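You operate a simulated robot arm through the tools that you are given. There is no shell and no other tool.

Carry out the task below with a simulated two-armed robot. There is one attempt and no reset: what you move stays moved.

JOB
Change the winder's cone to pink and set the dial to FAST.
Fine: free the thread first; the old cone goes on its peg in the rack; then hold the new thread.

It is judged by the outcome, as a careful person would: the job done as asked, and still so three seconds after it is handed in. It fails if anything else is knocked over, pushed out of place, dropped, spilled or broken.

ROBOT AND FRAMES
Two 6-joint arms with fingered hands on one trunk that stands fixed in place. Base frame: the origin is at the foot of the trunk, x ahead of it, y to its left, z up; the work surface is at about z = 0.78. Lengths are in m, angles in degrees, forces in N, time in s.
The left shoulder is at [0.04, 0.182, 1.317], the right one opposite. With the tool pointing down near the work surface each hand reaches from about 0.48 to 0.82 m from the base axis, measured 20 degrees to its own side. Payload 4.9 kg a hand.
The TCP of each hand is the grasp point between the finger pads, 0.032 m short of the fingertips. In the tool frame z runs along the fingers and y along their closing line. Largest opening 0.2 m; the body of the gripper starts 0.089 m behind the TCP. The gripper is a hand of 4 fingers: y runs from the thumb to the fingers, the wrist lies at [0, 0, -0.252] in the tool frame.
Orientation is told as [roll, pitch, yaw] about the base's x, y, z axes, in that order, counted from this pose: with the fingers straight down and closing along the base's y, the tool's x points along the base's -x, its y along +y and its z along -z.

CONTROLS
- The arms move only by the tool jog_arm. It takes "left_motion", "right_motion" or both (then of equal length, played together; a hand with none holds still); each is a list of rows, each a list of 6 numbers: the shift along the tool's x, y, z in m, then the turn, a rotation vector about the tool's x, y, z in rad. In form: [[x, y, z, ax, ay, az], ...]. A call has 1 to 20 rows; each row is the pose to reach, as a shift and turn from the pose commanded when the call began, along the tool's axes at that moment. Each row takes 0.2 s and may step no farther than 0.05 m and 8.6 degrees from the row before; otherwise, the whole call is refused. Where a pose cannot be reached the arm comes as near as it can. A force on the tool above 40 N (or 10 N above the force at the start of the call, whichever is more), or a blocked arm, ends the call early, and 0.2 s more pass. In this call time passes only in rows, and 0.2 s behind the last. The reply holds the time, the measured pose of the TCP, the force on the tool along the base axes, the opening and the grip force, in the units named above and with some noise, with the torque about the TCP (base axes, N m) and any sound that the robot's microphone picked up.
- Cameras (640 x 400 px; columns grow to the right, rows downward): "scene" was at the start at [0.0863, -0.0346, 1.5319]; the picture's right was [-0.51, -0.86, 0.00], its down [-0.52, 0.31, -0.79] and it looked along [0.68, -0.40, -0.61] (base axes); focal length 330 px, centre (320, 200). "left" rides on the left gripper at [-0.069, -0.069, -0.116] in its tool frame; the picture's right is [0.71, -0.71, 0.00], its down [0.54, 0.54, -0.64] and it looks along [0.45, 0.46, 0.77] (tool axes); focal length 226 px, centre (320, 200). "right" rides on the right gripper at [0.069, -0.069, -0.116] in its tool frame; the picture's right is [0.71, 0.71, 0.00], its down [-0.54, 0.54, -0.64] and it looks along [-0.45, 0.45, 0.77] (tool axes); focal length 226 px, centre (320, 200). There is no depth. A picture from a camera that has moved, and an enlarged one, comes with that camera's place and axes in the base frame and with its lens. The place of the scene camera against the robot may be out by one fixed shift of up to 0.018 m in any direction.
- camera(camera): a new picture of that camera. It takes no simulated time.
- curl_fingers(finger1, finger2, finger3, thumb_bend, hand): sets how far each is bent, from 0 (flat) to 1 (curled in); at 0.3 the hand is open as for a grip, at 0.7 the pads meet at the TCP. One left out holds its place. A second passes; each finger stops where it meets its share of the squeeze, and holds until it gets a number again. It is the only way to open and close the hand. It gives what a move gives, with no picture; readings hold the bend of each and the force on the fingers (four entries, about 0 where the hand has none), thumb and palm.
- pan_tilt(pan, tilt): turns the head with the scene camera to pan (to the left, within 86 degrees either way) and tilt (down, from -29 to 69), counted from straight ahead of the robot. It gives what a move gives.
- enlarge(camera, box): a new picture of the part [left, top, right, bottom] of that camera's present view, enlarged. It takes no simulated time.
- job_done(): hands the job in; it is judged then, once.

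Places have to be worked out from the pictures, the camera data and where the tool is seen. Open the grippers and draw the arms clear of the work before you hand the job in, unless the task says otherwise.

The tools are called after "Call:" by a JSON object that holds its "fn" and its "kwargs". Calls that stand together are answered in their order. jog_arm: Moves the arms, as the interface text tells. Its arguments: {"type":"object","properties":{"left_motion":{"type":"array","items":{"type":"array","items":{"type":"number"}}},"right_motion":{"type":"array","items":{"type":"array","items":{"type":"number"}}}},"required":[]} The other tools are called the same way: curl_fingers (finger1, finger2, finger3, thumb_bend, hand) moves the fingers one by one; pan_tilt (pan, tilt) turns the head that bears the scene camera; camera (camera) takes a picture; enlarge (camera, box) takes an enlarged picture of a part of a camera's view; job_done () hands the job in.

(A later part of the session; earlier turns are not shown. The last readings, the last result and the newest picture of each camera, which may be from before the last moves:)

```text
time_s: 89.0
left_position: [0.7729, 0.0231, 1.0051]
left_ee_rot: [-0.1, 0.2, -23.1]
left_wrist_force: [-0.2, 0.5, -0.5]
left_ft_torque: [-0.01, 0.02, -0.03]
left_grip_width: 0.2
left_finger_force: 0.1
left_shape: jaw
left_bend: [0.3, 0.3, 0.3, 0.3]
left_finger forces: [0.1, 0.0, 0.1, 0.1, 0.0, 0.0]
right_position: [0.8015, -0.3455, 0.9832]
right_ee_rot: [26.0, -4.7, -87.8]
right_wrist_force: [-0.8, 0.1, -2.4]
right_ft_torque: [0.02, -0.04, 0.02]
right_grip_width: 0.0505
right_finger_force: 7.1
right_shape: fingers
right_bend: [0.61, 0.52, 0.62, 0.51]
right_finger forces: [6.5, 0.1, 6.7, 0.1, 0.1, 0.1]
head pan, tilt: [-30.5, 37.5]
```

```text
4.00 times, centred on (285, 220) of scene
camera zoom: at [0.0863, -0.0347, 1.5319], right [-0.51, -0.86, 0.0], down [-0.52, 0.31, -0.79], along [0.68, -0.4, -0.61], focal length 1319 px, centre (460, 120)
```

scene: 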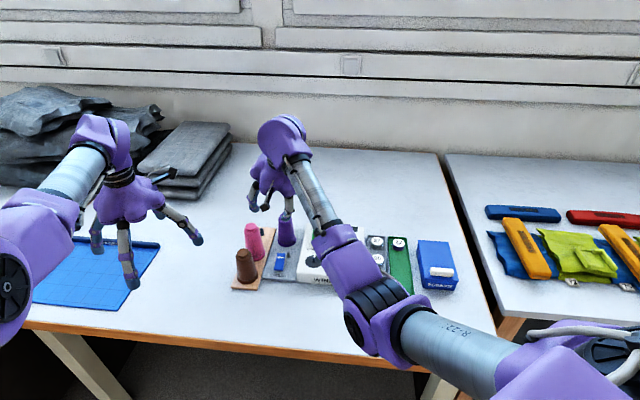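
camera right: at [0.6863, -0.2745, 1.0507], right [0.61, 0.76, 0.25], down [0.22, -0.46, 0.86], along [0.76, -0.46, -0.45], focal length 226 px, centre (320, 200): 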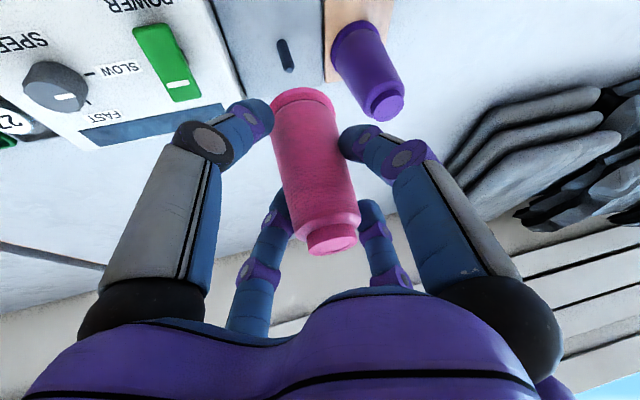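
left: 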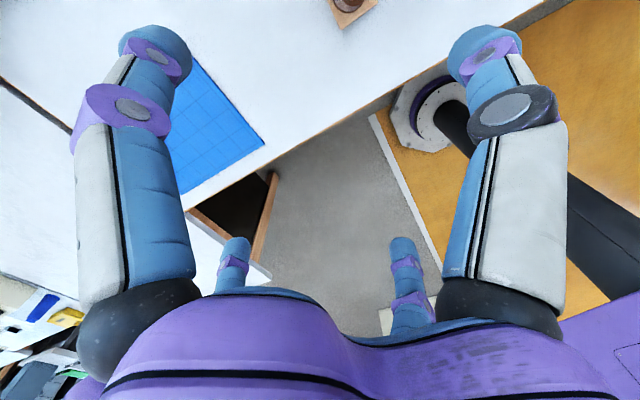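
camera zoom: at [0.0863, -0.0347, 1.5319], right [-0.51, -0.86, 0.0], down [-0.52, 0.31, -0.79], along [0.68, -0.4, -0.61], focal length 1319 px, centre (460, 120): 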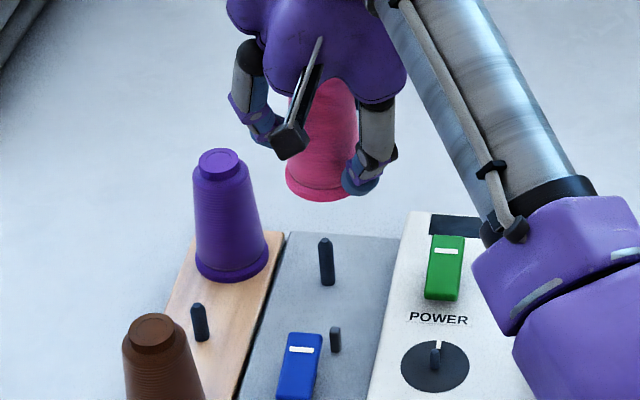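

Pink's base is over the spindle within about 1 mm in both views. I lower 5 cm so the base is about 1 cm above the spindle's tip and check again.

Call:
{"fn": "jog_arm", "kwargs": {"right_motion": [[0.0014, -0.0073, 0.0149, 0, 0, 0], [0.0028, -0.0146, 0.0299, 0, 0, 0], [0.0042, -0.0218, 0.0448, 0, 0, 0]]}}

Call:
{"fn": "enlarge", "kwargs": {"camera": "right", "box": [220, 20, 400, 140]}}

Call:
{"fn": "enlarge", "kwargs": {"camera": "scene", "box": [255, 190, 315, 260]}}

```text
time_s: 89.8
left_position: [0.7731, 0.0229, 1.006]
left_ee_rot: [-0.1, 0.2, -23.2]
left_wrist_force: [-0.2, -0.1, -0.1]
left_ft_torque: [-0.02, -0.03, 0.0]
left_grip_width: 0.1997
left_finger_force: 0.0
left_shape: jaw
left_bend: [0.3, 0.3, 0.3, 0.3]
left_finger forces: [0.1, 0.1, 0.0, 0.1, 0.0, 0.0]
right_position: [0.8022, -0.3451, 0.9326]
right_ee_rot: [25.9, -4.8, -87.6]
right_wrist_force: [-0.4, 0.4, -2.2]
right_ft_torque: [-0.03, 0.02, 0.04]
right_grip_width: 0.0507
right_finger_force: 6.7
right_shape: fingers
right_bend: [0.61, 0.52, 0.62, 0.51]
right_finger forces: [6.6, 0.0, 6.7, 0.0, 0.0, 0.0]
head pan, tilt: [-30.5, 37.5]
```

```text
3.33 times, centred on (310, 80) of right
camera zoom: at [0.6871, -0.2755, 0.9996], right [0.61, 0.76, 0.25], down [0.22, -0.46, 0.86], along [0.76, -0.46, -0.45], focal length 754 px, centre (353, 600)
```

zoom: 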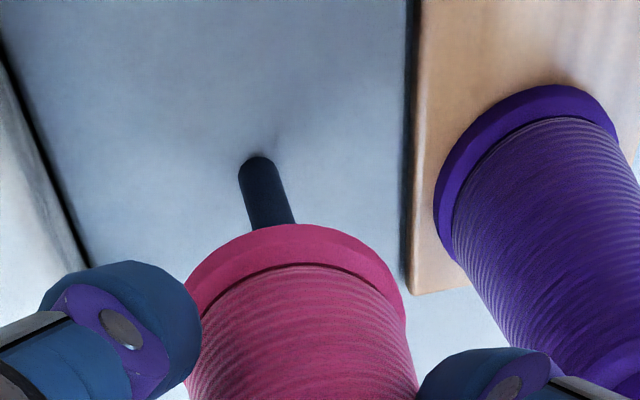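

```text
5.71 times, centred on (285, 225) of scene
camera zoom: at [0.0863, -0.0347, 1.5319], right [-0.51, -0.86, 0.0], down [-0.52, 0.31, -0.79], along [0.68, -0.4, -0.61], focal length 1885 px, centre (520, 57)
```

zoom: 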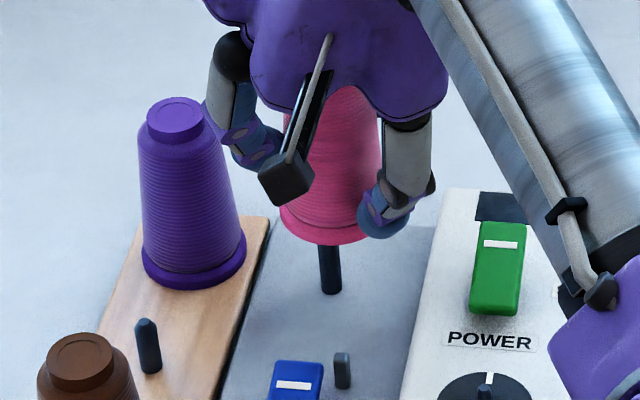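

Both views suggest the base sits 2–4 mm right of the spindle, so I shift (+1.5, +3) mm and lower 2 cm to engage the tip, watching forces.

Call:
{"fn": "jog_arm", "kwargs": {"right_motion": [[0.0029, 0.0015, 0.0005, 0, 0, 0], [0.0037, -0.0029, 0.0095, 0, 0, 0], [0.0046, -0.0072, 0.0184, 0, 0, 0]]}}

Call:
{"fn": "enlarge", "kwargs": {"camera": "scene", "box": [255, 190, 315, 260]}}

```text
time_s: 90.6
left_position: [0.7727, 0.0244, 1.0049]
left_ee_rot: [-0.1, 0.1, -23.1]
left_wrist_force: [0.7, 0.2, -0.9]
left_ft_torque: [0.0, 0.05, -0.03]
left_grip_width: 0.1998
left_finger_force: 0.1
left_shape: jaw
left_bend: [0.3, 0.3, 0.3, 0.3]
left_finger forces: [0.1, 0.0, 0.0, 0.1, 0.1, 0.0]
right_position: [0.8017, -0.3419, 0.9113]
right_ee_rot: [25.9, -4.8, -87.6]
right_wrist_force: [0.1, 0.0, -2.3]
right_ft_torque: [0.0, 0.01, -0.01]
right_grip_width: 0.0506
right_finger_force: 6.3
right_shape: fingers
right_bend: [0.61, 0.52, 0.62, 0.51]
right_finger forces: [6.7, 0.1, 6.7, 0.0, 0.0, 0.1]
head pan, tilt: [-30.5, 37.5]
```

```text
5.71 times, centred on (285, 225) of scene
camera zoom: at [0.0864, -0.0348, 1.5319], right [-0.51, -0.86, 0.0], down [-0.52, 0.31, -0.79], along [0.68, -0.4, -0.61], focal length 1885 px, centre (520, 57)
```

zoom: 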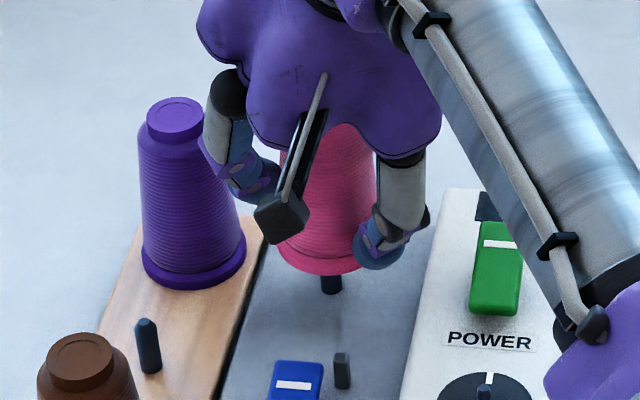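

No contact force: the spindle is in the bore. I lower another 3.2 cm in small steps.

Call:
{"fn": "jog_arm", "kwargs": {"right_motion": [[0.0008, -0.0044, 0.009, 0, 0, 0], [0.0017, -0.0087, 0.0179, 0, 0, 0], [0.0023, -0.0118, 0.0242, 0, 0, 0], [0.0027, -0.014, 0.0287, 0, 0, 0]]}}

Call:
{"fn": "camera", "kwargs": {"camera": "right"}}

```text
time_s: 91.6
left_position: [0.7719, 0.0222, 1.0072]
left_ee_rot: [-0.2, 0.2, -23.0]
left_wrist_force: [0.2, -0.4, 0.3]
left_ft_torque: [-0.02, 0.02, -0.01]
left_grip_width: 0.2
left_finger_force: 0.0
left_shape: jaw
left_bend: [0.3, 0.3, 0.3, 0.3]
left_finger forces: [0.0, 0.0, 0.0, 0.1, 0.0, 0.0]
right_position: [0.803, -0.3421, 0.8801]
right_ee_rot: [26.0, -4.8, -87.7]
right_wrist_force: [-0.6, 0.0, -1.5]
right_ft_torque: [-0.02, -0.02, 0.01]
right_grip_width: 0.0504
right_finger_force: 7.0
right_shape: fingers
right_bend: [0.61, 0.52, 0.62, 0.51]
right_finger forces: [6.7, 0.1, 6.7, 0.0, 0.0, 0.0]
head pan, tilt: [-30.5, 37.5]
```

```text
taken
camera right: at [0.6875, -0.2708, 0.9469], right [0.61, 0.76, 0.25], down [0.22, -0.46, 0.86], along [0.76, -0.46, -0.45], focal length 226 px, centre (320, 200)
```

right: 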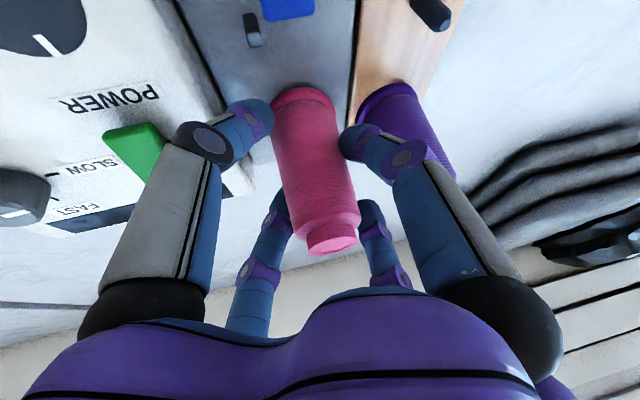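

Still only carrying weight. I lower in 2–3 mm steps until it seats.

Call:
{"fn": "jog_arm", "kwargs": {"right_motion": [[0.0003, -0.0013, 0.0027, 0, 0, 0], [0.0005, -0.0024, 0.0049, 0, 0, 0]]}}

```text
time_s: 92.2
left_position: [0.7726, 0.0228, 1.0062]
left_ee_rot: [-0.2, 0.1, -23.3]
left_wrist_force: [0.1, 0.1, -0.1]
left_ft_torque: [0.02, -0.03, -0.03]
left_grip_width: 0.1997
left_finger_force: 0.0
left_shape: jaw
left_bend: [0.3, 0.3, 0.3, 0.3]
left_finger forces: [0.0, 0.0, 0.1, 0.0, 0.0, 0.0]
right_position: [0.8032, -0.3427, 0.8745]
right_ee_rot: [26.0, -4.8, -87.7]
right_wrist_force: [0.4, -0.1, 0.3]
right_ft_torque: [0.03, -0.02, 0.01]
right_grip_width: 0.0507
right_finger_force: 7.1
right_shape: fingers
right_bend: [0.61, 0.52, 0.62, 0.51]
right_finger forces: [7.2, 0.0, 7.1, 0.0, 0.1, 0.0]
head pan, tilt: [-30.5, 37.5]
```

The weight has gone off the hand: pink is seated. I release fingers 1 and 3 and look.

Call:
{"fn": "curl_fingers", "kwargs": {"hand": "right", "finger1": 0.55, "finger3": 0.55}}

Call:
{"fn": "camera", "kwargs": {"camera": "right"}}

Call:
{"fn": "enlarge", "kwargs": {"camera": "scene", "box": [255, 190, 315, 260]}}

```text
time_s: 93.2
left_position: [0.7715, 0.0225, 1.0064]
left_ee_rot: [0.0, 0.2, -23.1]
left_wrist_force: [0.5, 0.6, -0.5]
left_ft_torque: [-0.01, 0.01, -0.01]
left_grip_width: 0.1999
left_finger_force: 0.1
left_shape: jaw
left_bend: [0.3, 0.3, 0.3, 0.3]
left_finger forces: [0.1, 0.1, 0.0, 0.1, 0.0, 0.0]
right_position: [0.8017, -0.3412, 0.8741]
right_ee_rot: [25.9, -4.8, -87.7]
right_wrist_force: [0.2, -0.4, -1.5]
right_ft_torque: [0.0, 0.03, -0.03]
right_grip_width: 0.0584
right_finger_force: 0.1
right_shape: fingers
right_bend: [0.55, 0.52, 0.55, 0.51]
right_finger forces: [0.0, 0.0, 0.0, 0.1, 0.0, 0.1]
head pan, tilt: [-30.5, 37.5]
```

```text
taken
camera right: at [0.6872, -0.271, 0.9412], right [0.61, 0.76, 0.25], down [0.22, -0.46, 0.86], along [0.76, -0.46, -0.45], focal length 226 px, centre (320, 200)
```

right: 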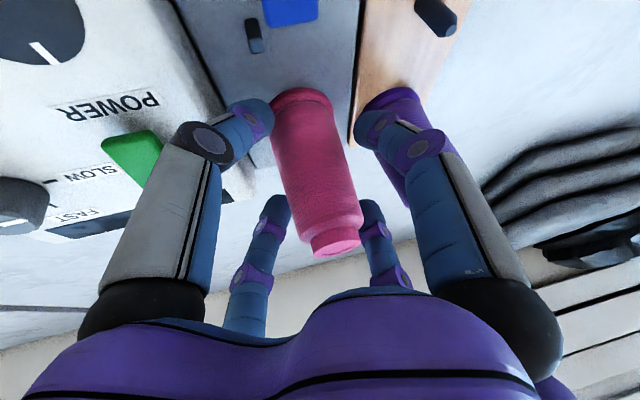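

```text
5.71 times, centred on (285, 225) of scene
camera zoom: at [0.0862, -0.0347, 1.5319], right [-0.51, -0.86, 0.0], down [-0.52, 0.31, -0.79], along [0.68, -0.4, -0.61], focal length 1885 px, centre (520, 57)
```

zoom: 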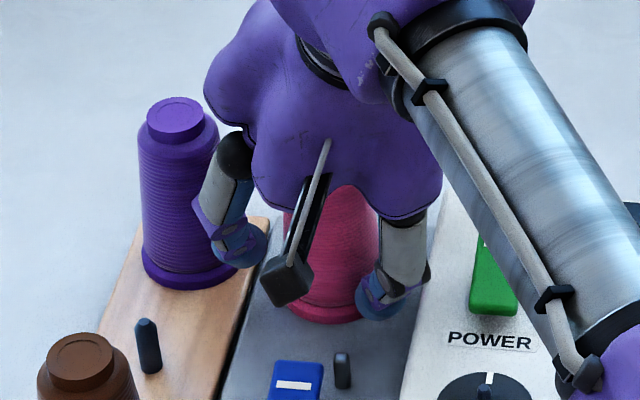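

No contact forces. I lift straight up 10 cm to clear both cones.

Call:
{"fn": "jog_arm", "kwargs": {"right_motion": [[-0.0017, 0.0087, -0.0179, 0, 0, 0], [-0.0042, 0.0218, -0.0448, 0, 0, 0], [-0.0067, 0.035, -0.0717, 0, 0, 0], [-0.0092, 0.0481, -0.0985, 0, 0, 0]]}}

Call:
{"fn": "camera", "kwargs": {"camera": "right"}}

Call:
{"fn": "enlarge", "kwargs": {"camera": "scene", "box": [225, 190, 335, 290]}}

```text
time_s: 94.2
left_position: [0.7725, 0.023, 1.0055]
left_ee_rot: [-0.1, 0.1, -23.1]
left_wrist_force: [0.7, 0.8, 0.8]
left_ft_torque: [-0.02, -0.01, 0.02]
left_grip_width: 0.1999
left_finger_force: 0.1
left_shape: jaw
left_bend: [0.3, 0.3, 0.3, 0.3]
left_finger forces: [0.0, 0.0, 0.0, 0.1, 0.1, 0.1]
right_position: [0.8012, -0.3417, 0.9856]
right_ee_rot: [25.8, -4.9, -87.7]
right_wrist_force: [-0.8, 1.1, -0.9]
right_ft_torque: [0.02, 0.03, 0.02]
right_grip_width: 0.0584
right_finger_force: 0.0
right_shape: fingers
right_bend: [0.55, 0.52, 0.55, 0.51]
right_finger forces: [0.0, 0.0, 0.1, 0.0, 0.1, 0.0]
head pan, tilt: [-30.5, 37.5]
```

```text
taken
camera right: at [0.6861, -0.2722, 1.0535], right [0.61, 0.76, 0.25], down [0.23, -0.46, 0.86], along [0.76, -0.46, -0.45], focal length 226 px, centre (320, 200)
```

right: 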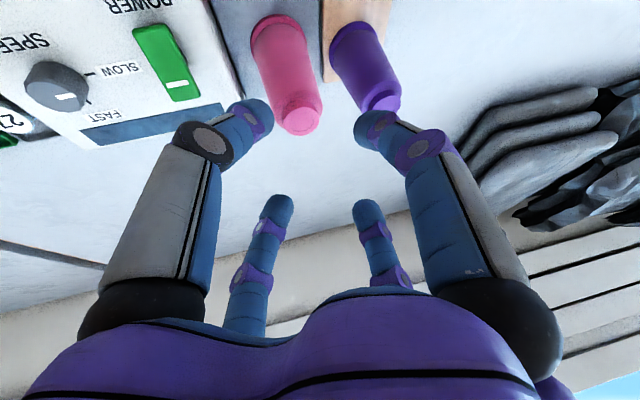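

```text
4.00 times, centred on (280, 240) of scene
camera zoom: at [0.0861, -0.0347, 1.5319], right [-0.51, -0.86, 0.0], down [-0.52, 0.31, -0.79], along [0.68, -0.4, -0.61], focal length 1319 px, centre (480, 40)
```

zoom: 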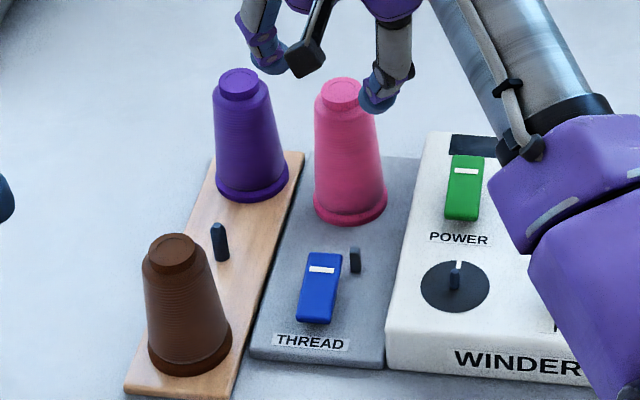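

Purple is on its own peg and pink is on the winder. Now to hold the new thread: I form the pointing thumb again and go above the rocker's raised far (white-line) end, biased away from the post.

Call:
{"fn": "curl_fingers", "kwargs": {"hand": "right", "finger1": 1.0, "finger2": 0.75, "finger3": 0.75, "thumb_bend": 0.62}}

Call:
{"fn": "jog_arm", "kwargs": {"right_motion": [[0.0292, -0.0238, -0.0144, 0, 0, 0], [0.0583, -0.0476, -0.0287, 0, 0, 0], [0.0604, -0.0585, -0.0063, 0, 0, 0], [0.0625, -0.0694, 0.0161, 0, 0, 0]]}}

Call:
{"fn": "camera", "kwargs": {"camera": "right"}}

Call:
{"fn": "enlarge", "kwargs": {"camera": "right", "box": [220, 30, 400, 170]}}

```text
time_s: 95.2
left_position: [0.7727, 0.0235, 1.0061]
left_ee_rot: [0.1, 0.1, -23.1]
left_wrist_force: [-0.1, 0.0, 0.0]
left_ft_torque: [0.04, 0.02, 0.0]
left_grip_width: 0.1998
left_finger_force: 0.0
left_shape: jaw
left_bend: [0.3, 0.3, 0.3, 0.3]
left_finger forces: [0.0, 0.0, 0.0, 0.0, 0.0, 0.1]
right_position: [0.8016, -0.3428, 0.9866]
right_ee_rot: [25.9, -4.8, -87.7]
right_wrist_force: [0.6, -0.4, 0.0]
right_ft_torque: [0.0, -0.01, -0.01]
right_grip_width: 0.0144
right_finger_force: 0.0
right_shape: fingers
right_bend: [0.73, 0.72, 0.73, 0.62]
right_finger forces: [0.0, 0.0, 0.0, 0.1, 0.0, 0.0]
head pan, tilt: [-30.5, 37.5]
```

```text
time_s: 96.2
left_position: [0.7733, 0.0233, 1.0063]
left_ee_rot: [0.0, 0.2, -23.1]
left_wrist_force: [0.3, -0.7, 0.0]
left_ft_torque: [0.0, -0.02, -0.01]
left_grip_width: 0.2
left_finger_force: 0.1
left_shape: jaw
left_bend: [0.3, 0.3, 0.3, 0.3]
left_finger forces: [0.0, 0.0, 0.0, 0.0, 0.0, 0.1]
right_position: [0.7451, -0.2844, 0.9364]
right_ee_rot: [26.0, -4.8, -87.7]
right_wrist_force: [0.7, 0.2, -0.4]
right_ft_torque: [-0.03, -0.01, 0.0]
right_grip_width: 0.0139
right_finger_force: 0.0
right_shape: fingers
right_bend: [0.73, 0.72, 0.73, 0.62]
right_finger forces: [0.0, 0.0, 0.1, 0.1, 0.0, 0.0]
head pan, tilt: [-30.5, 37.5]
```

```text
taken
camera right: at [0.6306, -0.2147, 1.0029], right [0.61, 0.76, 0.25], down [0.22, -0.46, 0.86], along [0.76, -0.46, -0.45], focal length 226 px, centre (320, 200)
```

right: 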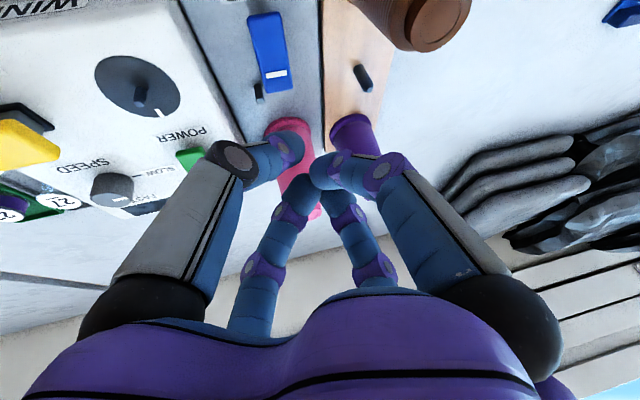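

```text
2.86 times, centred on (310, 100) of right
camera zoom: at [0.6306, -0.2147, 1.0029], right [0.61, 0.76, 0.25], down [0.22, -0.46, 0.86], along [0.76, -0.46, -0.45], focal length 646 px, centre (349, 486)
```

zoom: 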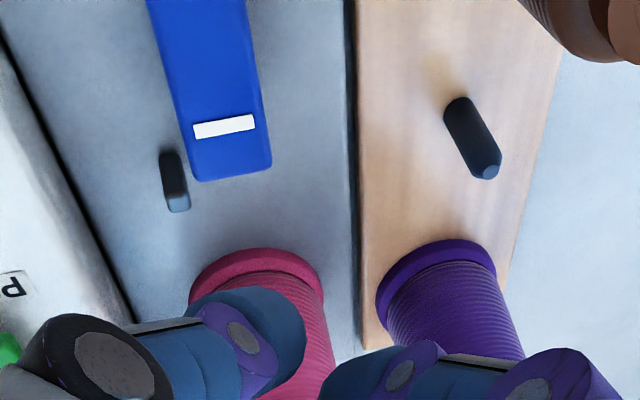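

The far end edge is at [0.752, −0.299], white line at [0.738, −0.287]. I lower the thumb tip toward a point about 12 mm inside the far end.

Call:
{"fn": "jog_arm", "kwargs": {"right_motion": [[0.0017, -0.0168, 0.0252, 0, 0, 0], [0.0042, -0.0299, 0.052, 0, 0, 0], [0.0057, -0.0378, 0.0682, 0, 0, 0]]}}

Call:
{"fn": "enlarge", "kwargs": {"camera": "right", "box": [210, 60, 350, 180]}}

```text
time_s: 97.0
left_position: [0.7721, 0.0228, 1.0059]
left_ee_rot: [0.0, 0.1, -23.1]
left_wrist_force: [1.1, -0.6, -0.7]
left_ft_torque: [0.01, -0.03, 0.03]
left_grip_width: 0.1999
left_finger_force: 0.0
left_shape: jaw
left_bend: [0.3, 0.3, 0.3, 0.3]
left_finger forces: [0.0, 0.1, 0.1, 0.1, 0.1, 0.0]
right_position: [0.7428, -0.288, 0.8576]
right_ee_rot: [25.9, -4.9, -87.7]
right_wrist_force: [-0.9, -0.1, 4.0]
right_ft_torque: [0.01, 0.04, 0.01]
right_grip_width: 0.0111
right_finger_force: 2.2
right_shape: fingers
right_bend: [0.73, 0.72, 0.73, 0.63]
right_finger forces: [0.0, 0.0, 0.0, 0.0, 3.2, 0.0]
head pan, tilt: [-30.5, 37.5]
```

```text
3.33 times, centred on (280, 120) of right
camera zoom: at [0.6276, -0.2174, 0.9244], right [0.61, 0.76, 0.25], down [0.22, -0.46, 0.86], along [0.76, -0.46, -0.45], focal length 754 px, centre (453, 467)
```

zoom: 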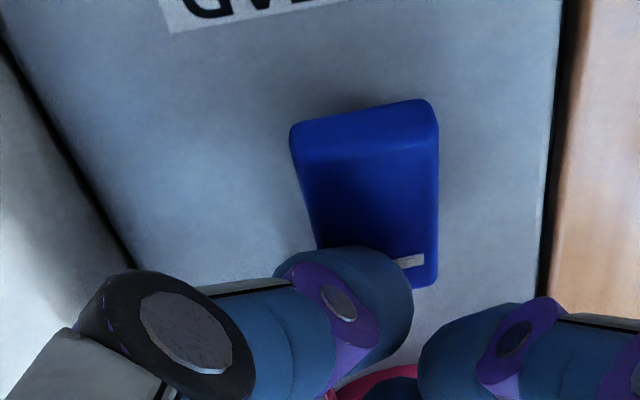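

The thumb touches the rocker right at its far end (3 N), clear of the post. I press down further in small steps.

Call:
{"fn": "jog_arm", "kwargs": {"right_motion": [[0.0004, -0.0022, 0.0045, 0, 0, 0], [0.0008, -0.0044, 0.009, 0, 0, 0], [0.0012, -0.0061, 0.0125, 0, 0, 0]]}}

Call:
{"fn": "enlarge", "kwargs": {"camera": "right", "box": [210, 60, 350, 180]}}

```text
time_s: 97.8
left_position: [0.772, 0.0219, 1.0068]
left_ee_rot: [-0.1, 0.1, -23.0]
left_wrist_force: [0.3, 0.1, 1.1]
left_ft_torque: [0.04, -0.03, -0.02]
left_grip_width: 0.1999
left_finger_force: 0.1
left_shape: jaw
left_bend: [0.3, 0.3, 0.3, 0.3]
left_finger forces: [0.0, 0.0, 0.0, 0.1, 0.0, 0.0]
right_position: [0.7423, -0.2875, 0.8465]
right_ee_rot: [26.2, -5.0, -87.9]
right_wrist_force: [-1.6, -7.3, 22.9]
right_ft_torque: [-0.26, 0.06, -0.03]
right_grip_width: 0.0007
right_finger_force: 14.0
right_shape: fingers
right_bend: [0.73, 0.68, 0.73, 0.65]
right_finger forces: [0.1, 0.1, 0.1, 0.0, 28.4, 0.0]
head pan, tilt: [-30.5, 37.5]
```

```text
3.33 times, centred on (280, 120) of right
camera zoom: at [0.6268, -0.2167, 0.9117], right [0.61, 0.76, 0.25], down [0.22, -0.46, 0.86], along [0.76, -0.47, -0.45], focal length 754 px, centre (453, 467)
```

zoom: 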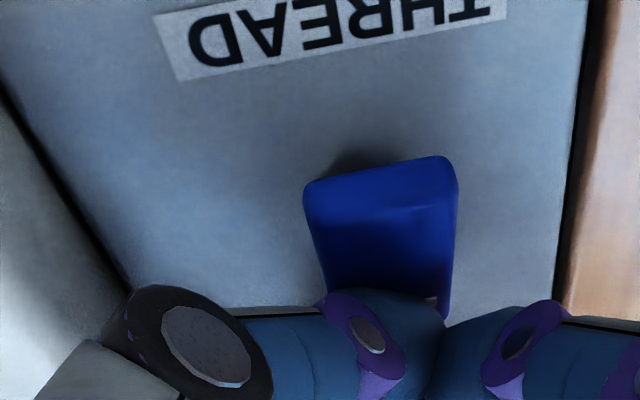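

28 N and a dark gap now shows under the near end, suggesting the rocker has flipped. I lift off and check.

Call:
{"fn": "jog_arm", "kwargs": {"right_motion": [[-0.0033, 0.0175, -0.0358, 0, 0, 0], [-0.0067, 0.035, -0.0717, 0, 0, 0], [-0.0084, 0.0437, -0.0896, 0, 0, 0]]}}

Call:
{"fn": "enlarge", "kwargs": {"camera": "right", "box": [220, 0, 380, 130]}}

Call:
{"fn": "enlarge", "kwargs": {"camera": "scene", "box": [255, 200, 315, 275]}}

```text
time_s: 98.6
left_position: [0.7718, 0.0235, 1.0056]
left_ee_rot: [-0.1, 0.2, -23.1]
left_wrist_force: [-0.2, 0.2, -0.6]
left_ft_torque: [0.01, 0.01, 0.02]
left_grip_width: 0.1997
left_finger_force: 0.1
left_shape: jaw
left_bend: [0.3, 0.3, 0.3, 0.3]
left_finger forces: [0.1, 0.0, 0.1, 0.0, 0.0, 0.0]
right_position: [0.7422, -0.2866, 0.943]
right_ee_rot: [25.9, -4.7, -87.7]
right_wrist_force: [-0.2, -0.5, 0.6]
right_ft_torque: [0.02, 0.02, -0.04]
right_grip_width: 0.0136
right_finger_force: 0.1
right_shape: fingers
right_bend: [0.73, 0.72, 0.73, 0.62]
right_finger forces: [0.1, 0.0, 0.1, 0.1, 0.1, 0.0]
head pan, tilt: [-30.5, 37.5]
```

```text
3.08 times, centred on (300, 65) of right
camera zoom: at [0.627, -0.2167, 1.0099], right [0.61, 0.76, 0.25], down [0.23, -0.46, 0.86], along [0.76, -0.46, -0.45], focal length 696 px, centre (382, 615)
```

zoom: 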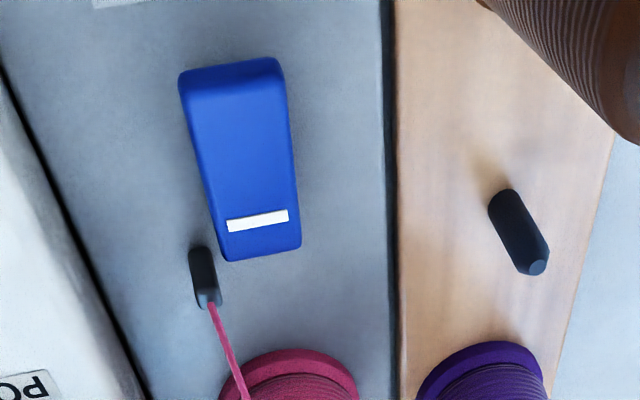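

```text
5.33 times, centred on (285, 238) of scene
camera zoom: at [0.0863, -0.0346, 1.5319], right [-0.51, -0.86, 0.0], down [-0.52, 0.31, -0.79], along [0.68, -0.4, -0.61], focal length 1759 px, centre (507, 0)
```

zoom: 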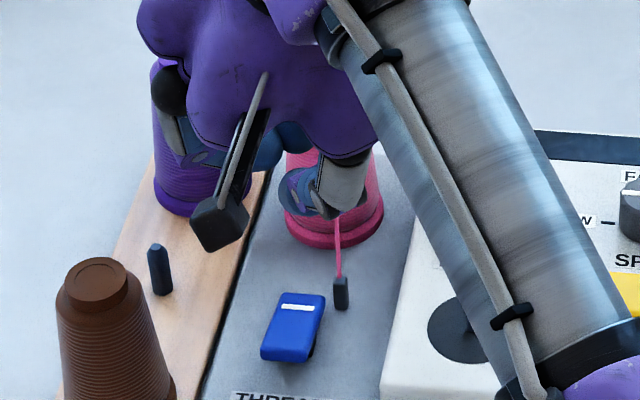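

The pink thread now runs from the new cone to the post: the thread is held. Next the SPEED dial: knob at ≈ [0.678, −0.481], SLOW lies at azimuth ≈ +46…49°, FAST at ≈ −41°, so it needs a 90° clockwise turn. I raise, straighten the hand to vertical and go above the knob.

Call:
{"fn": "jog_arm", "kwargs": {"right_motion": [[-0.0038, 0.0197, -0.0403, 0, 0, 0], [-0.0419, 0.0056, -0.0436, 0.0905, 0.0173, 0], [-0.0801, -0.0085, -0.0469, 0.181, 0.0346, 0], [-0.1182, -0.0227, -0.0503, 0.2716, 0.052, 0], [-0.1564, -0.0368, -0.0536, 0.3621, 0.0693, 0], [-0.1945, -0.0509, -0.0569, 0.4526, 0.0866, 0]]}}

Call:
{"fn": "curl_fingers", "kwargs": {"hand": "right", "finger1": 0.45, "finger2": 0.45, "finger3": 0.45, "thumb_bend": 0.45}}

Call:
{"fn": "camera", "kwargs": {"camera": "right"}}

Call:
{"fn": "camera", "kwargs": {"camera": "scene"}}

```text
time_s: 100.0
left_position: [0.7725, 0.0234, 1.0051]
left_ee_rot: [-0.1, 0.2, -23.1]
left_wrist_force: [-0.2, -0.6, -0.2]
left_ft_torque: [0.01, 0.01, -0.01]
left_grip_width: 0.2001
left_finger_force: 0.0
left_shape: jaw
left_bend: [0.3, 0.3, 0.3, 0.3]
left_finger forces: [0.0, 0.0, 0.1, 0.0, 0.0, 0.0]
right_position: [0.6759, -0.4802, 0.9901]
right_ee_rot: [-0.1, 0.0, -86.6]
right_wrist_force: [-0.4, 0.8, -1.1]
right_ft_torque: [0.02, 0.01, 0.0]
right_grip_width: 0.0136
right_finger_force: 0.0
right_shape: fingers
right_bend: [0.73, 0.72, 0.73, 0.62]
right_finger forces: [0.0, 0.1, 0.0, 0.1, 0.0, 0.1]
head pan, tilt: [-30.5, 37.5]
```

```text
time_s: 101.0
left_position: [0.7718, 0.0232, 1.0056]
left_ee_rot: [-0.2, 0.2, -23.0]
left_wrist_force: [0.4, -0.4, -0.4]
left_ft_torque: [0.01, -0.01, 0.02]
left_grip_width: 0.1998
left_finger_force: 0.1
left_shape: jaw
left_bend: [0.3, 0.3, 0.3, 0.3]
left_finger forces: [0.0, 0.0, 0.0, 0.1, 0.1, 0.1]
right_position: [0.6769, -0.4809, 0.9908]
right_ee_rot: [-0.1, -0.1, -86.6]
right_wrist_force: [0.7, -0.5, 0.6]
right_ft_torque: [0.0, 0.02, 0.0]
right_grip_width: 0.0871
right_finger_force: 0.2
right_shape: fingers
right_bend: [0.45, 0.45, 0.45, 0.45]
right_finger forces: [0.0, 0.1, 0.1, 0.0, 0.0, 0.0]
head pan, tilt: [-30.5, 37.5]
```

```text
taken
camera right: at [0.6044, -0.416, 1.1056], right [0.66, 0.75, 0.0], down [0.57, -0.51, 0.64], along [0.48, -0.43, -0.77], focal length 226 px, centre (320, 200)
```

right: 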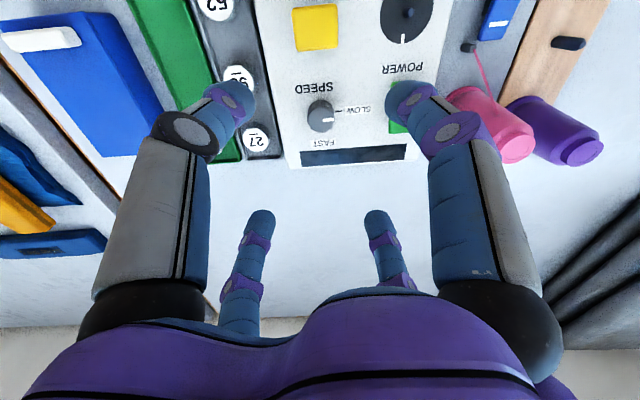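

```text
taken
```

scene: 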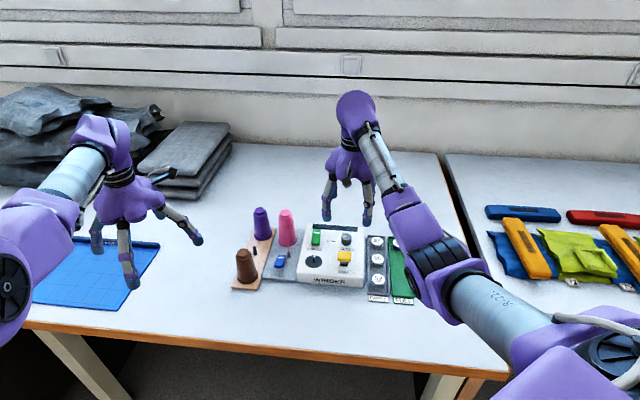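

The hand is vertical above the winder and the knob is visible dead ahead. I zoom in on it to get its centre, pointer and tick directions.

Call:
{"fn": "enlarge", "kwargs": {"camera": "right", "box": [260, 60, 420, 170]}}

```text
3.64 times, centred on (340, 115) of right
camera zoom: at [0.6044, -0.416, 1.1056], right [0.66, 0.75, 0.0], down [0.57, -0.51, 0.64], along [0.48, -0.43, -0.77], focal length 822 px, centre (247, 509)
```

zoom: 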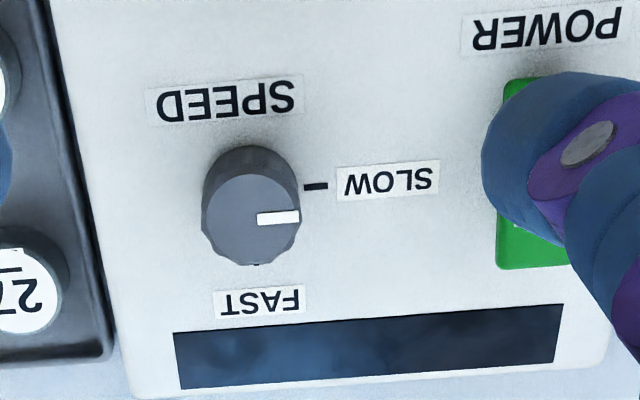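

Knob axis ≈ [0.680, −0.482], top ≈ 0.83; SLOW tick at azimuth 54°, FAST at −36°: exactly 90° clockwise. RUN's paddle top is near 0.852, so I'll keep the knuckles above that. I narrow the fingers to 0.54 and lower to z≈0.875.

Call:
{"fn": "curl_fingers", "kwargs": {"hand": "right", "finger1": 0.54, "finger2": 0.54, "finger3": 0.54, "thumb_bend": 0.54}}

Call:
{"fn": "jog_arm", "kwargs": {"right_motion": [[-0.0017, 0.0034, 0.04, 0, 0, 0], [-0.0017, 0.0034, 0.08, 0, 0, 0], [-0.0017, 0.0034, 0.105, 0, 0, 0], [-0.0017, 0.0034, 0.115, 0, 0, 0]]}}

Call:
{"fn": "camera", "kwargs": {"camera": "right"}}

Call:
{"fn": "enlarge", "kwargs": {"camera": "scene", "box": [295, 170, 405, 290]}}

```text
time_s: 102.0
left_position: [0.7729, 0.0233, 1.0052]
left_ee_rot: [-0.1, 0.2, -23.1]
left_wrist_force: [0.5, -0.4, 0.0]
left_ft_torque: [-0.04, -0.01, -0.01]
left_grip_width: 0.2
left_finger_force: 0.0
left_shape: jaw
left_bend: [0.3, 0.3, 0.3, 0.3]
left_finger forces: [0.0, 0.1, 0.0, 0.0, 0.0, 0.0]
right_position: [0.6772, -0.4805, 0.9904]
right_ee_rot: [0.0, 0.0, -86.6]
right_wrist_force: [-0.2, 0.3, 0.7]
right_ft_torque: [-0.01, -0.01, 0.04]
right_grip_width: 0.0548
right_finger_force: 0.1
right_shape: fingers
right_bend: [0.54, 0.54, 0.54, 0.54]
right_finger forces: [0.0, 0.1, 0.1, 0.0, 0.0, 0.1]
head pan, tilt: [-30.5, 37.5]
```

```text
time_s: 103.0
left_position: [0.7725, 0.024, 1.0061]
left_ee_rot: [-0.1, 0.1, -23.1]
left_wrist_force: [-0.6, -0.5, -0.2]
left_ft_torque: [-0.02, 0.0, -0.01]
left_grip_width: 0.1999
left_finger_force: 0.1
left_shape: jaw
left_bend: [0.3, 0.3, 0.3, 0.3]
left_finger forces: [0.1, 0.1, 0.0, 0.0, 0.0, 0.1]
right_position: [0.681, -0.4825, 0.8712]
right_ee_rot: [-0.1, -0.1, -86.6]
right_wrist_force: [-0.7, -0.8, 0.0]
right_ft_torque: [-0.02, -0.01, -0.01]
right_grip_width: 0.055
right_finger_force: 0.1
right_shape: fingers
right_bend: [0.54, 0.54, 0.54, 0.54]
right_finger forces: [0.0, 0.0, 0.1, 0.0, 0.0, 0.0]
head pan, tilt: [-30.5, 37.5]
```

```text
taken
camera right: at [0.609, -0.4176, 0.9875], right [0.66, 0.75, 0.0], down [0.57, -0.51, 0.64], along [0.48, -0.43, -0.77], focal length 226 px, centre (320, 200)
```

right: 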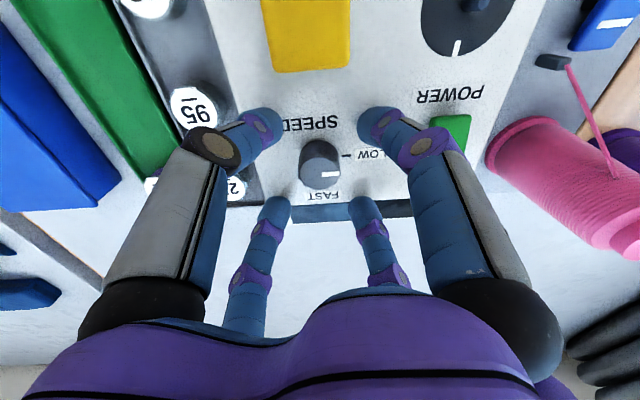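

```text
3.33 times, centred on (350, 230) of scene
camera zoom: at [0.0862, -0.0347, 1.5319], right [-0.51, -0.86, 0.0], down [-0.52, 0.31, -0.79], along [0.68, -0.4, -0.61], focal length 1099 px, centre (220, 100)
```

zoom: 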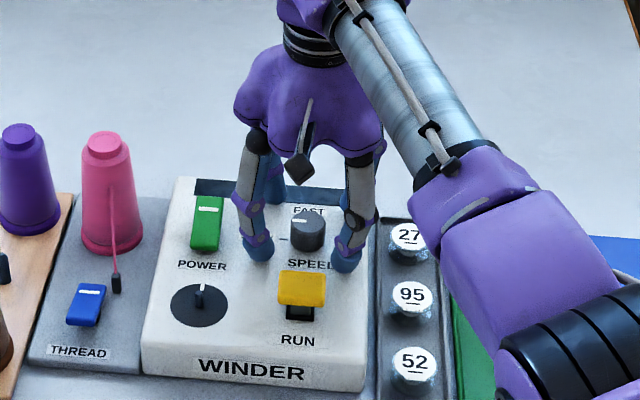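

The fingers surround the knob without contact. I zoom in to see how far the tips are from the panel and from RUN.

Call:
{"fn": "enlarge", "kwargs": {"camera": "scene", "box": [310, 225, 370, 275]}}

Call:
{"fn": "enlarge", "kwargs": {"camera": "right", "box": [230, 90, 410, 230]}}

```text
8.00 times, centred on (340, 250) of scene
camera zoom: at [0.0862, -0.0347, 1.5319], right [-0.51, -0.86, 0.0], down [-0.52, 0.31, -0.79], along [0.68, -0.4, -0.61], focal length 2638 px, centre (160, -200)
```

zoom: 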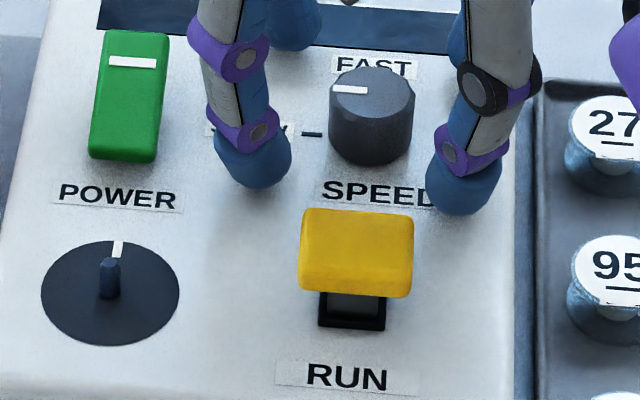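

```text
2.86 times, centred on (320, 160) of right
camera zoom: at [0.609, -0.4176, 0.9875], right [0.66, 0.75, 0.0], down [0.57, -0.51, 0.64], along [0.48, -0.43, -0.77], focal length 646 px, centre (320, 314)
```

zoom: 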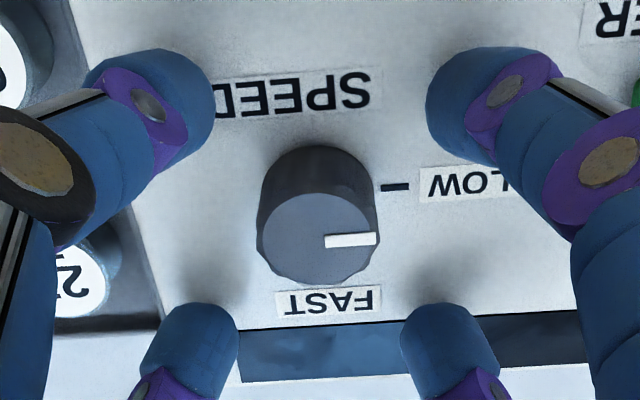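

Tips hover slightly above the panel around the knob. I lower 4 mm more and close all four fingers on the knob.

Call:
{"fn": "jog_arm", "kwargs": {"right_motion": [[0, 0, 0.004, 0, 0, 0]]}}

Call:
{"fn": "curl_fingers", "kwargs": {"hand": "right", "finger1": 0.8, "finger2": 0.8, "finger3": 0.8, "thumb_bend": 0.8}}

Call:
{"fn": "enlarge", "kwargs": {"camera": "right", "box": [230, 90, 410, 230]}}

Call:
{"fn": "enlarge", "kwargs": {"camera": "scene", "box": [310, 225, 370, 275]}}

```text
time_s: 103.4
left_position: [0.773, 0.0241, 1.0061]
left_ee_rot: [-0.1, 0.2, -23.1]
left_wrist_force: [0.2, -0.1, 0.2]
left_ft_torque: [0.01, 0.0, -0.01]
left_grip_width: 0.1999
left_finger_force: 0.1
left_shape: jaw
left_bend: [0.3, 0.3, 0.3, 0.3]
left_finger forces: [0.0, 0.0, 0.1, 0.1, 0.0, 0.0]
right_position: [0.6806, -0.4803, 0.8694]
right_ee_rot: [-0.1, 0.0, -86.6]
right_wrist_force: [0.7, 0.7, -0.6]
right_ft_torque: [0.02, 0.02, -0.04]
right_grip_width: 0.055
right_finger_force: 0.0
right_shape: fingers
right_bend: [0.54, 0.54, 0.54, 0.54]
right_finger forces: [0.0, 0.0, 0.1, 0.0, 0.0, 0.1]
head pan, tilt: [-30.5, 37.5]
```

```text
time_s: 104.4
left_position: [0.7722, 0.0226, 1.0058]
left_ee_rot: [0.0, 0.1, -23.1]
left_wrist_force: [-0.6, -0.3, 0.9]
left_ft_torque: [0.0, 0.01, 0.02]
left_grip_width: 0.2
left_finger_force: 0.1
left_shape: jaw
left_bend: [0.3, 0.3, 0.3, 0.3]
left_finger forces: [0.0, 0.1, 0.0, 0.0, 0.0, 0.0]
right_position: [0.6801, -0.4825, 0.8681]
right_ee_rot: [-0.1, 0.0, -86.6]
right_wrist_force: [-12.8, 1.3, -3.5]
right_ft_torque: [0.08, 0.24, -0.02]
right_grip_width: 0.0211
right_finger_force: 21.3
right_shape: fingers
right_bend: [0.64, 0.66, 0.66, 0.64]
right_finger forces: [8.7, 7.0, 7.5, 0.1, 20.1, 0.0]
head pan, tilt: [-30.5, 37.5]
```

```text
2.86 times, centred on (320, 160) of right
camera zoom: at [0.6079, -0.4166, 0.9837], right [0.66, 0.75, 0.0], down [0.57, -0.51, 0.64], along [0.48, -0.43, -0.77], focal length 646 px, centre (320, 314)
```

zoom: 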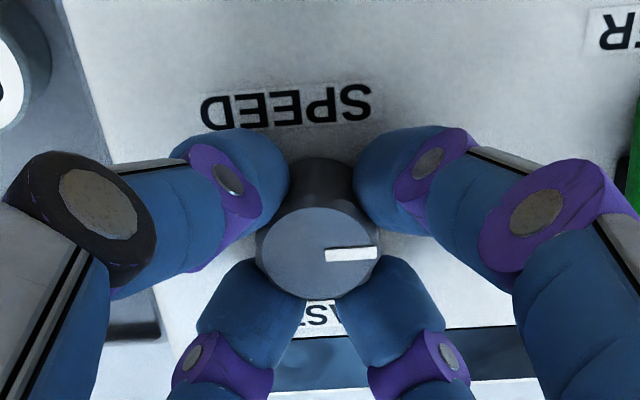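

```text
8.00 times, centred on (340, 250) of scene
camera zoom: at [0.0858, -0.0347, 1.5319], right [-0.51, -0.86, 0.0], down [-0.52, 0.31, -0.79], along [0.68, -0.4, -0.61], focal length 2638 px, centre (160, -200)
```

zoom: 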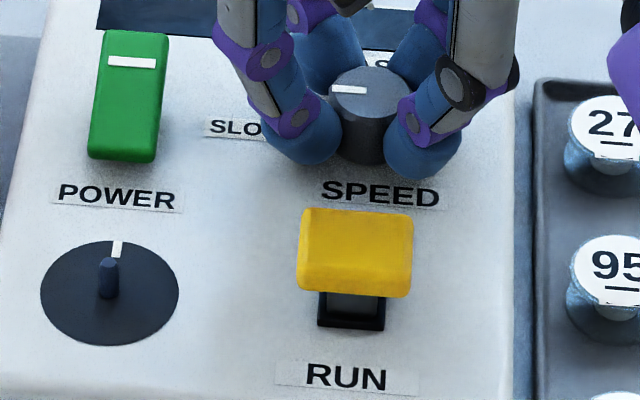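

All four fingers hold the knob. I ease the hand back 1.5 mm (thumb is pushing hardest) and turn clockwise 45° first, about the vertical axis.

Call:
{"fn": "jog_arm", "kwargs": {"right_motion": [[0, -0.0015, 0, 0, 0, 0.0], [0, -0.0015, 0, 0, 0, 0.131], [0, -0.0015, 0, 0, 0, 0.262], [0, -0.0015, 0, 0, 0, 0.393], [0, -0.0015, 0, 0, 0, 0.524], [0, -0.0015, 0, 0, 0, 0.655], [0, -0.0015, 0, 0, 0, 0.785]]}}

Call:
{"fn": "enlarge", "kwargs": {"camera": "right", "box": [230, 90, 410, 230]}}

Call:
{"fn": "enlarge", "kwargs": {"camera": "scene", "box": [310, 225, 370, 275]}}

```text
time_s: 106.0
left_position: [0.7725, 0.0235, 1.0061]
left_ee_rot: [0.0, 0.1, -23.1]
left_wrist_force: [-0.2, -0.3, -0.2]
left_ft_torque: [0.02, -0.01, 0.0]
left_grip_width: 0.1997
left_finger_force: 0.0
left_shape: jaw
left_bend: [0.3, 0.3, 0.3, 0.3]
left_finger forces: [0.1, 0.0, 0.0, 0.0, 0.1, 0.2]
right_position: [0.6791, -0.4825, 0.8706]
right_ee_rot: [-0.1, -0.2, -131.6]
right_wrist_force: [-19.3, 1.0, -9.0]
right_ft_torque: [-0.08, 0.49, 0.07]
right_grip_width: 0.0206
right_finger_force: 21.2
right_shape: fingers
right_bend: [0.65, 0.66, 0.65, 0.64]
right_finger forces: [5.2, 5.8, 9.8, 0.0, 20.7, 0.0]
head pan, tilt: [-30.5, 37.5]
```

```text
2.86 times, centred on (320, 160) of right
camera zoom: at [0.6741, -0.3848, 0.9839], right [1.0, 0.06, 0.0], down [0.05, -0.76, 0.64], along [0.04, -0.64, -0.77], focal length 646 px, centre (320, 314)
```

zoom: 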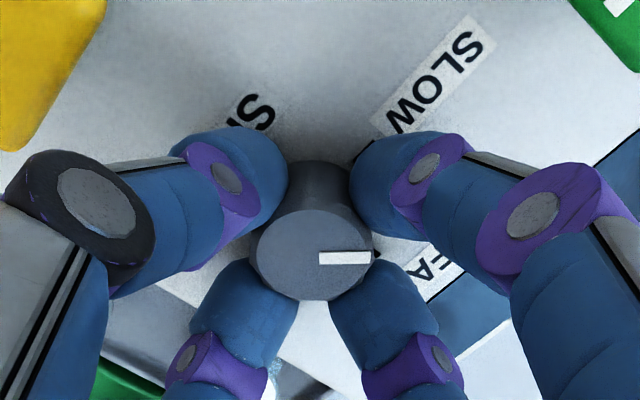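

```text
8.00 times, centred on (340, 250) of scene
camera zoom: at [0.0857, -0.0349, 1.5319], right [-0.51, -0.86, 0.0], down [-0.52, 0.31, -0.79], along [0.68, -0.4, -0.61], focal length 2638 px, centre (160, -200)
```

zoom: 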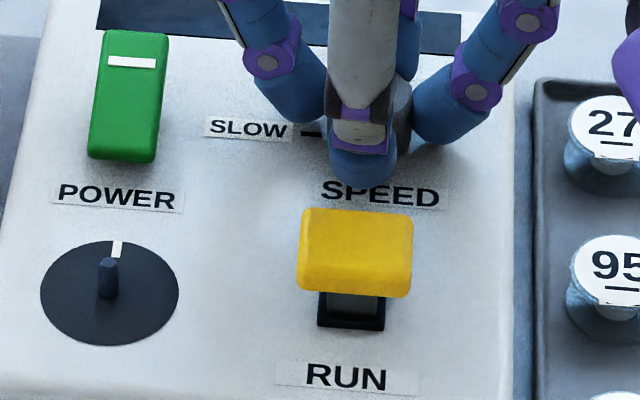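

The knob turns with the hand (pointer fixed in the hand's view). I ease the hand back another 2 mm and turn the remaining 45°.

Call:
{"fn": "jog_arm", "kwargs": {"right_motion": [[-0.0013, -0.0015, 0, 0, 0, 0.0], [-0.0013, -0.0015, 0, 0, 0, 0.131], [-0.0013, -0.0015, 0, 0, 0, 0.262], [-0.0013, -0.0015, 0, 0, 0, 0.393], [-0.0013, -0.0015, 0, 0, 0, 0.524], [-0.0013, -0.0015, 0, 0, 0, 0.655], [-0.0013, -0.0015, 0, 0, 0, 0.785]]}}

Call:
{"fn": "enlarge", "kwargs": {"camera": "right", "box": [230, 90, 410, 230]}}

Call:
{"fn": "enlarge", "kwargs": {"camera": "scene", "box": [310, 225, 370, 275]}}

```text
time_s: 107.6
left_position: [0.773, 0.0234, 1.0067]
left_ee_rot: [-0.1, 0.0, -23.2]
left_wrist_force: [-1.4, -1.1, -0.3]
left_ft_torque: [-0.01, -0.04, -0.03]
left_grip_width: 0.1998
left_finger_force: 0.2
left_shape: jaw
left_bend: [0.3, 0.3, 0.3, 0.3]
left_finger forces: [0.0, 0.0, 0.0, 0.1, 0.0, 0.1]
right_position: [0.6756, -0.4809, 0.8689]
right_ee_rot: [-0.1, -0.1, -176.6]
right_wrist_force: [-15.2, 5.4, -12.3]
right_ft_torque: [0.05, 0.47, 0.22]
right_grip_width: 0.0196
right_finger_force: 19.5
right_shape: fingers
right_bend: [0.65, 0.66, 0.65, 0.64]
right_finger forces: [5.5, 8.0, 9.0, 0.1, 17.5, 0.1]
head pan, tilt: [-30.5, 37.5]
```

```text
2.86 times, centred on (320, 160) of right
camera zoom: at [0.7424, -0.4087, 0.9844], right [0.75, -0.66, 0.0], down [-0.51, -0.57, 0.64], along [-0.43, -0.48, -0.77], focal length 646 px, centre (320, 314)
```

zoom: 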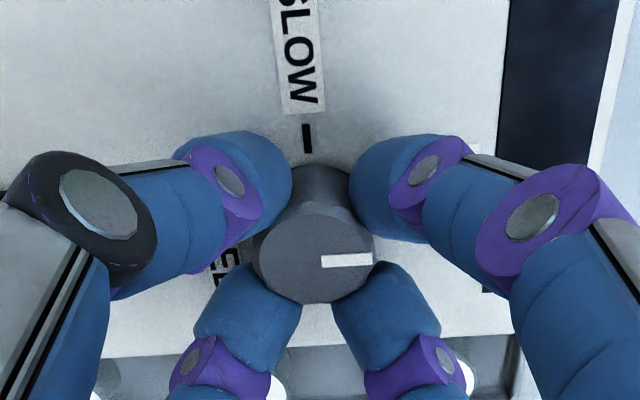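

```text
8.00 times, centred on (340, 250) of scene
camera zoom: at [0.086, -0.0347, 1.5319], right [-0.51, -0.86, 0.0], down [-0.52, 0.31, -0.79], along [0.68, -0.4, -0.61], focal length 2638 px, centre (160, -200)
```

zoom: 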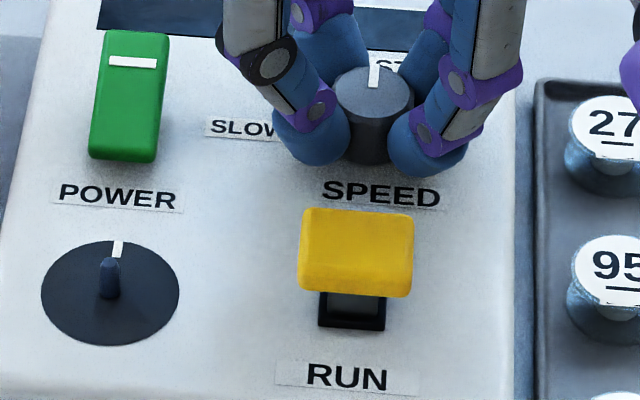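

The pointer now points toward FAST. I release the knob and raise the hand straight up to check.

Call:
{"fn": "curl_fingers", "kwargs": {"hand": "right", "finger1": 0.54, "finger2": 0.54, "finger3": 0.54, "thumb_bend": 0.54}}

Call:
{"fn": "enlarge", "kwargs": {"camera": "right", "box": [230, 60, 410, 230]}}

Call:
{"fn": "jog_arm", "kwargs": {"right_motion": [[0, 0, -0.03, 0, 0, 0], [0, 0, -0.07, 0, 0, 0], [0, 0, -0.11, 0, 0, 0], [0, 0, -0.14, 0, 0, 0]]}}

Call:
{"fn": "enlarge", "kwargs": {"camera": "scene", "box": [290, 215, 370, 290]}}

Call:
{"fn": "camera", "kwargs": {"camera": "right"}}

```text
time_s: 108.6
left_position: [0.7718, 0.0217, 1.007]
left_ee_rot: [-0.1, 0.2, -23.1]
left_wrist_force: [-0.4, 0.5, 1.0]
left_ft_torque: [-0.04, 0.02, 0.0]
left_grip_width: 0.1999
left_finger_force: 0.1
left_shape: jaw
left_bend: [0.3, 0.3, 0.3, 0.3]
left_finger forces: [0.0, 0.1, 0.0, 0.0, 0.0, 0.0]
right_position: [0.677, -0.4839, 0.8692]
right_ee_rot: [0.0, 0.0, -176.6]
right_wrist_force: [-0.1, -0.1, 0.4]
right_ft_torque: [0.02, -0.02, 0.01]
right_grip_width: 0.0544
right_finger_force: 0.1
right_shape: fingers
right_bend: [0.54, 0.54, 0.54, 0.54]
right_finger forces: [0.1, 0.0, 0.0, 0.1, 0.0, 0.0]
head pan, tilt: [-30.5, 37.5]
```

```text
2.35 times, centred on (320, 145) of right
camera zoom: at [0.7425, -0.4091, 0.9849], right [0.75, -0.66, 0.0], down [-0.51, -0.57, 0.64], along [-0.43, -0.48, -0.77], focal length 532 px, centre (320, 329)
```

zoom: 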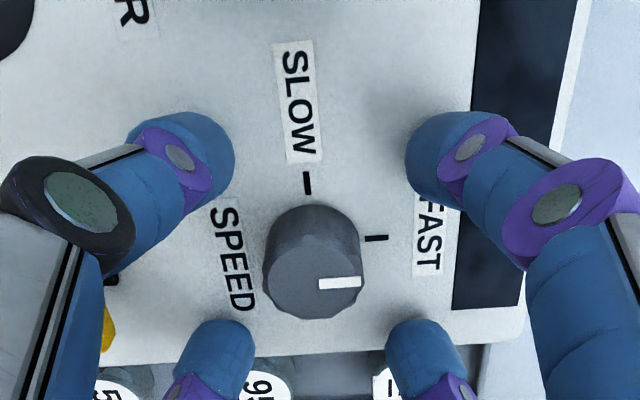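

```text
time_s: 109.6
left_position: [0.7725, 0.0227, 1.0059]
left_ee_rot: [-0.1, 0.0, -23.1]
left_wrist_force: [0.5, 0.4, 1.1]
left_ft_torque: [-0.03, 0.05, -0.01]
left_grip_width: 0.1999
left_finger_force: 0.1
left_shape: jaw
left_bend: [0.3, 0.3, 0.3, 0.3]
left_finger forces: [0.0, 0.1, 0.0, 0.1, 0.0, 0.0]
right_position: [0.6758, -0.4819, 1.0094]
right_ee_rot: [-0.1, 0.0, -176.6]
right_wrist_force: [0.1, 0.5, 1.3]
right_ft_torque: [0.01, 0.03, 0.01]
right_grip_width: 0.0542
right_finger_force: 0.1
right_shape: fingers
right_bend: [0.54, 0.54, 0.54, 0.54]
right_finger forces: [0.0, 0.1, 0.0, 0.0, 0.1, 0.0]
head pan, tilt: [-30.5, 37.5]
```

```text
5.33 times, centred on (330, 252) of scene
camera zoom: at [0.0861, -0.0346, 1.5319], right [-0.51, -0.86, 0.0], down [-0.52, 0.31, -0.79], along [0.68, -0.4, -0.61], focal length 1759 px, centre (267, -80)
```

zoom: 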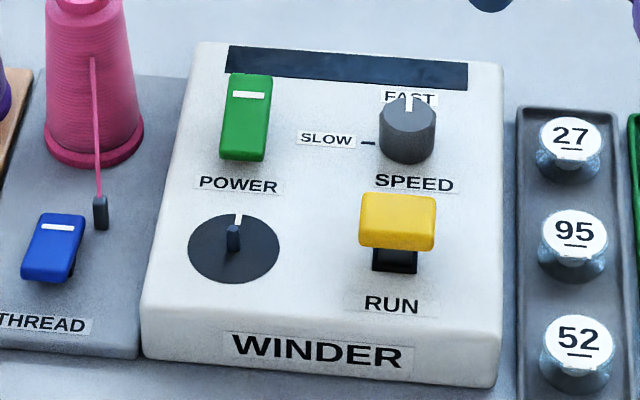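

```text
taken
camera right: at [0.7411, -0.4093, 1.1248], right [0.75, -0.66, 0.0], down [-0.51, -0.57, 0.64], along [-0.43, -0.48, -0.77], focal length 226 px, centre (320, 200)
```

right: 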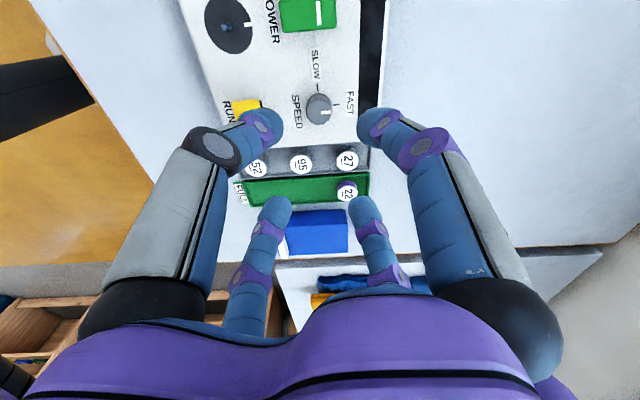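

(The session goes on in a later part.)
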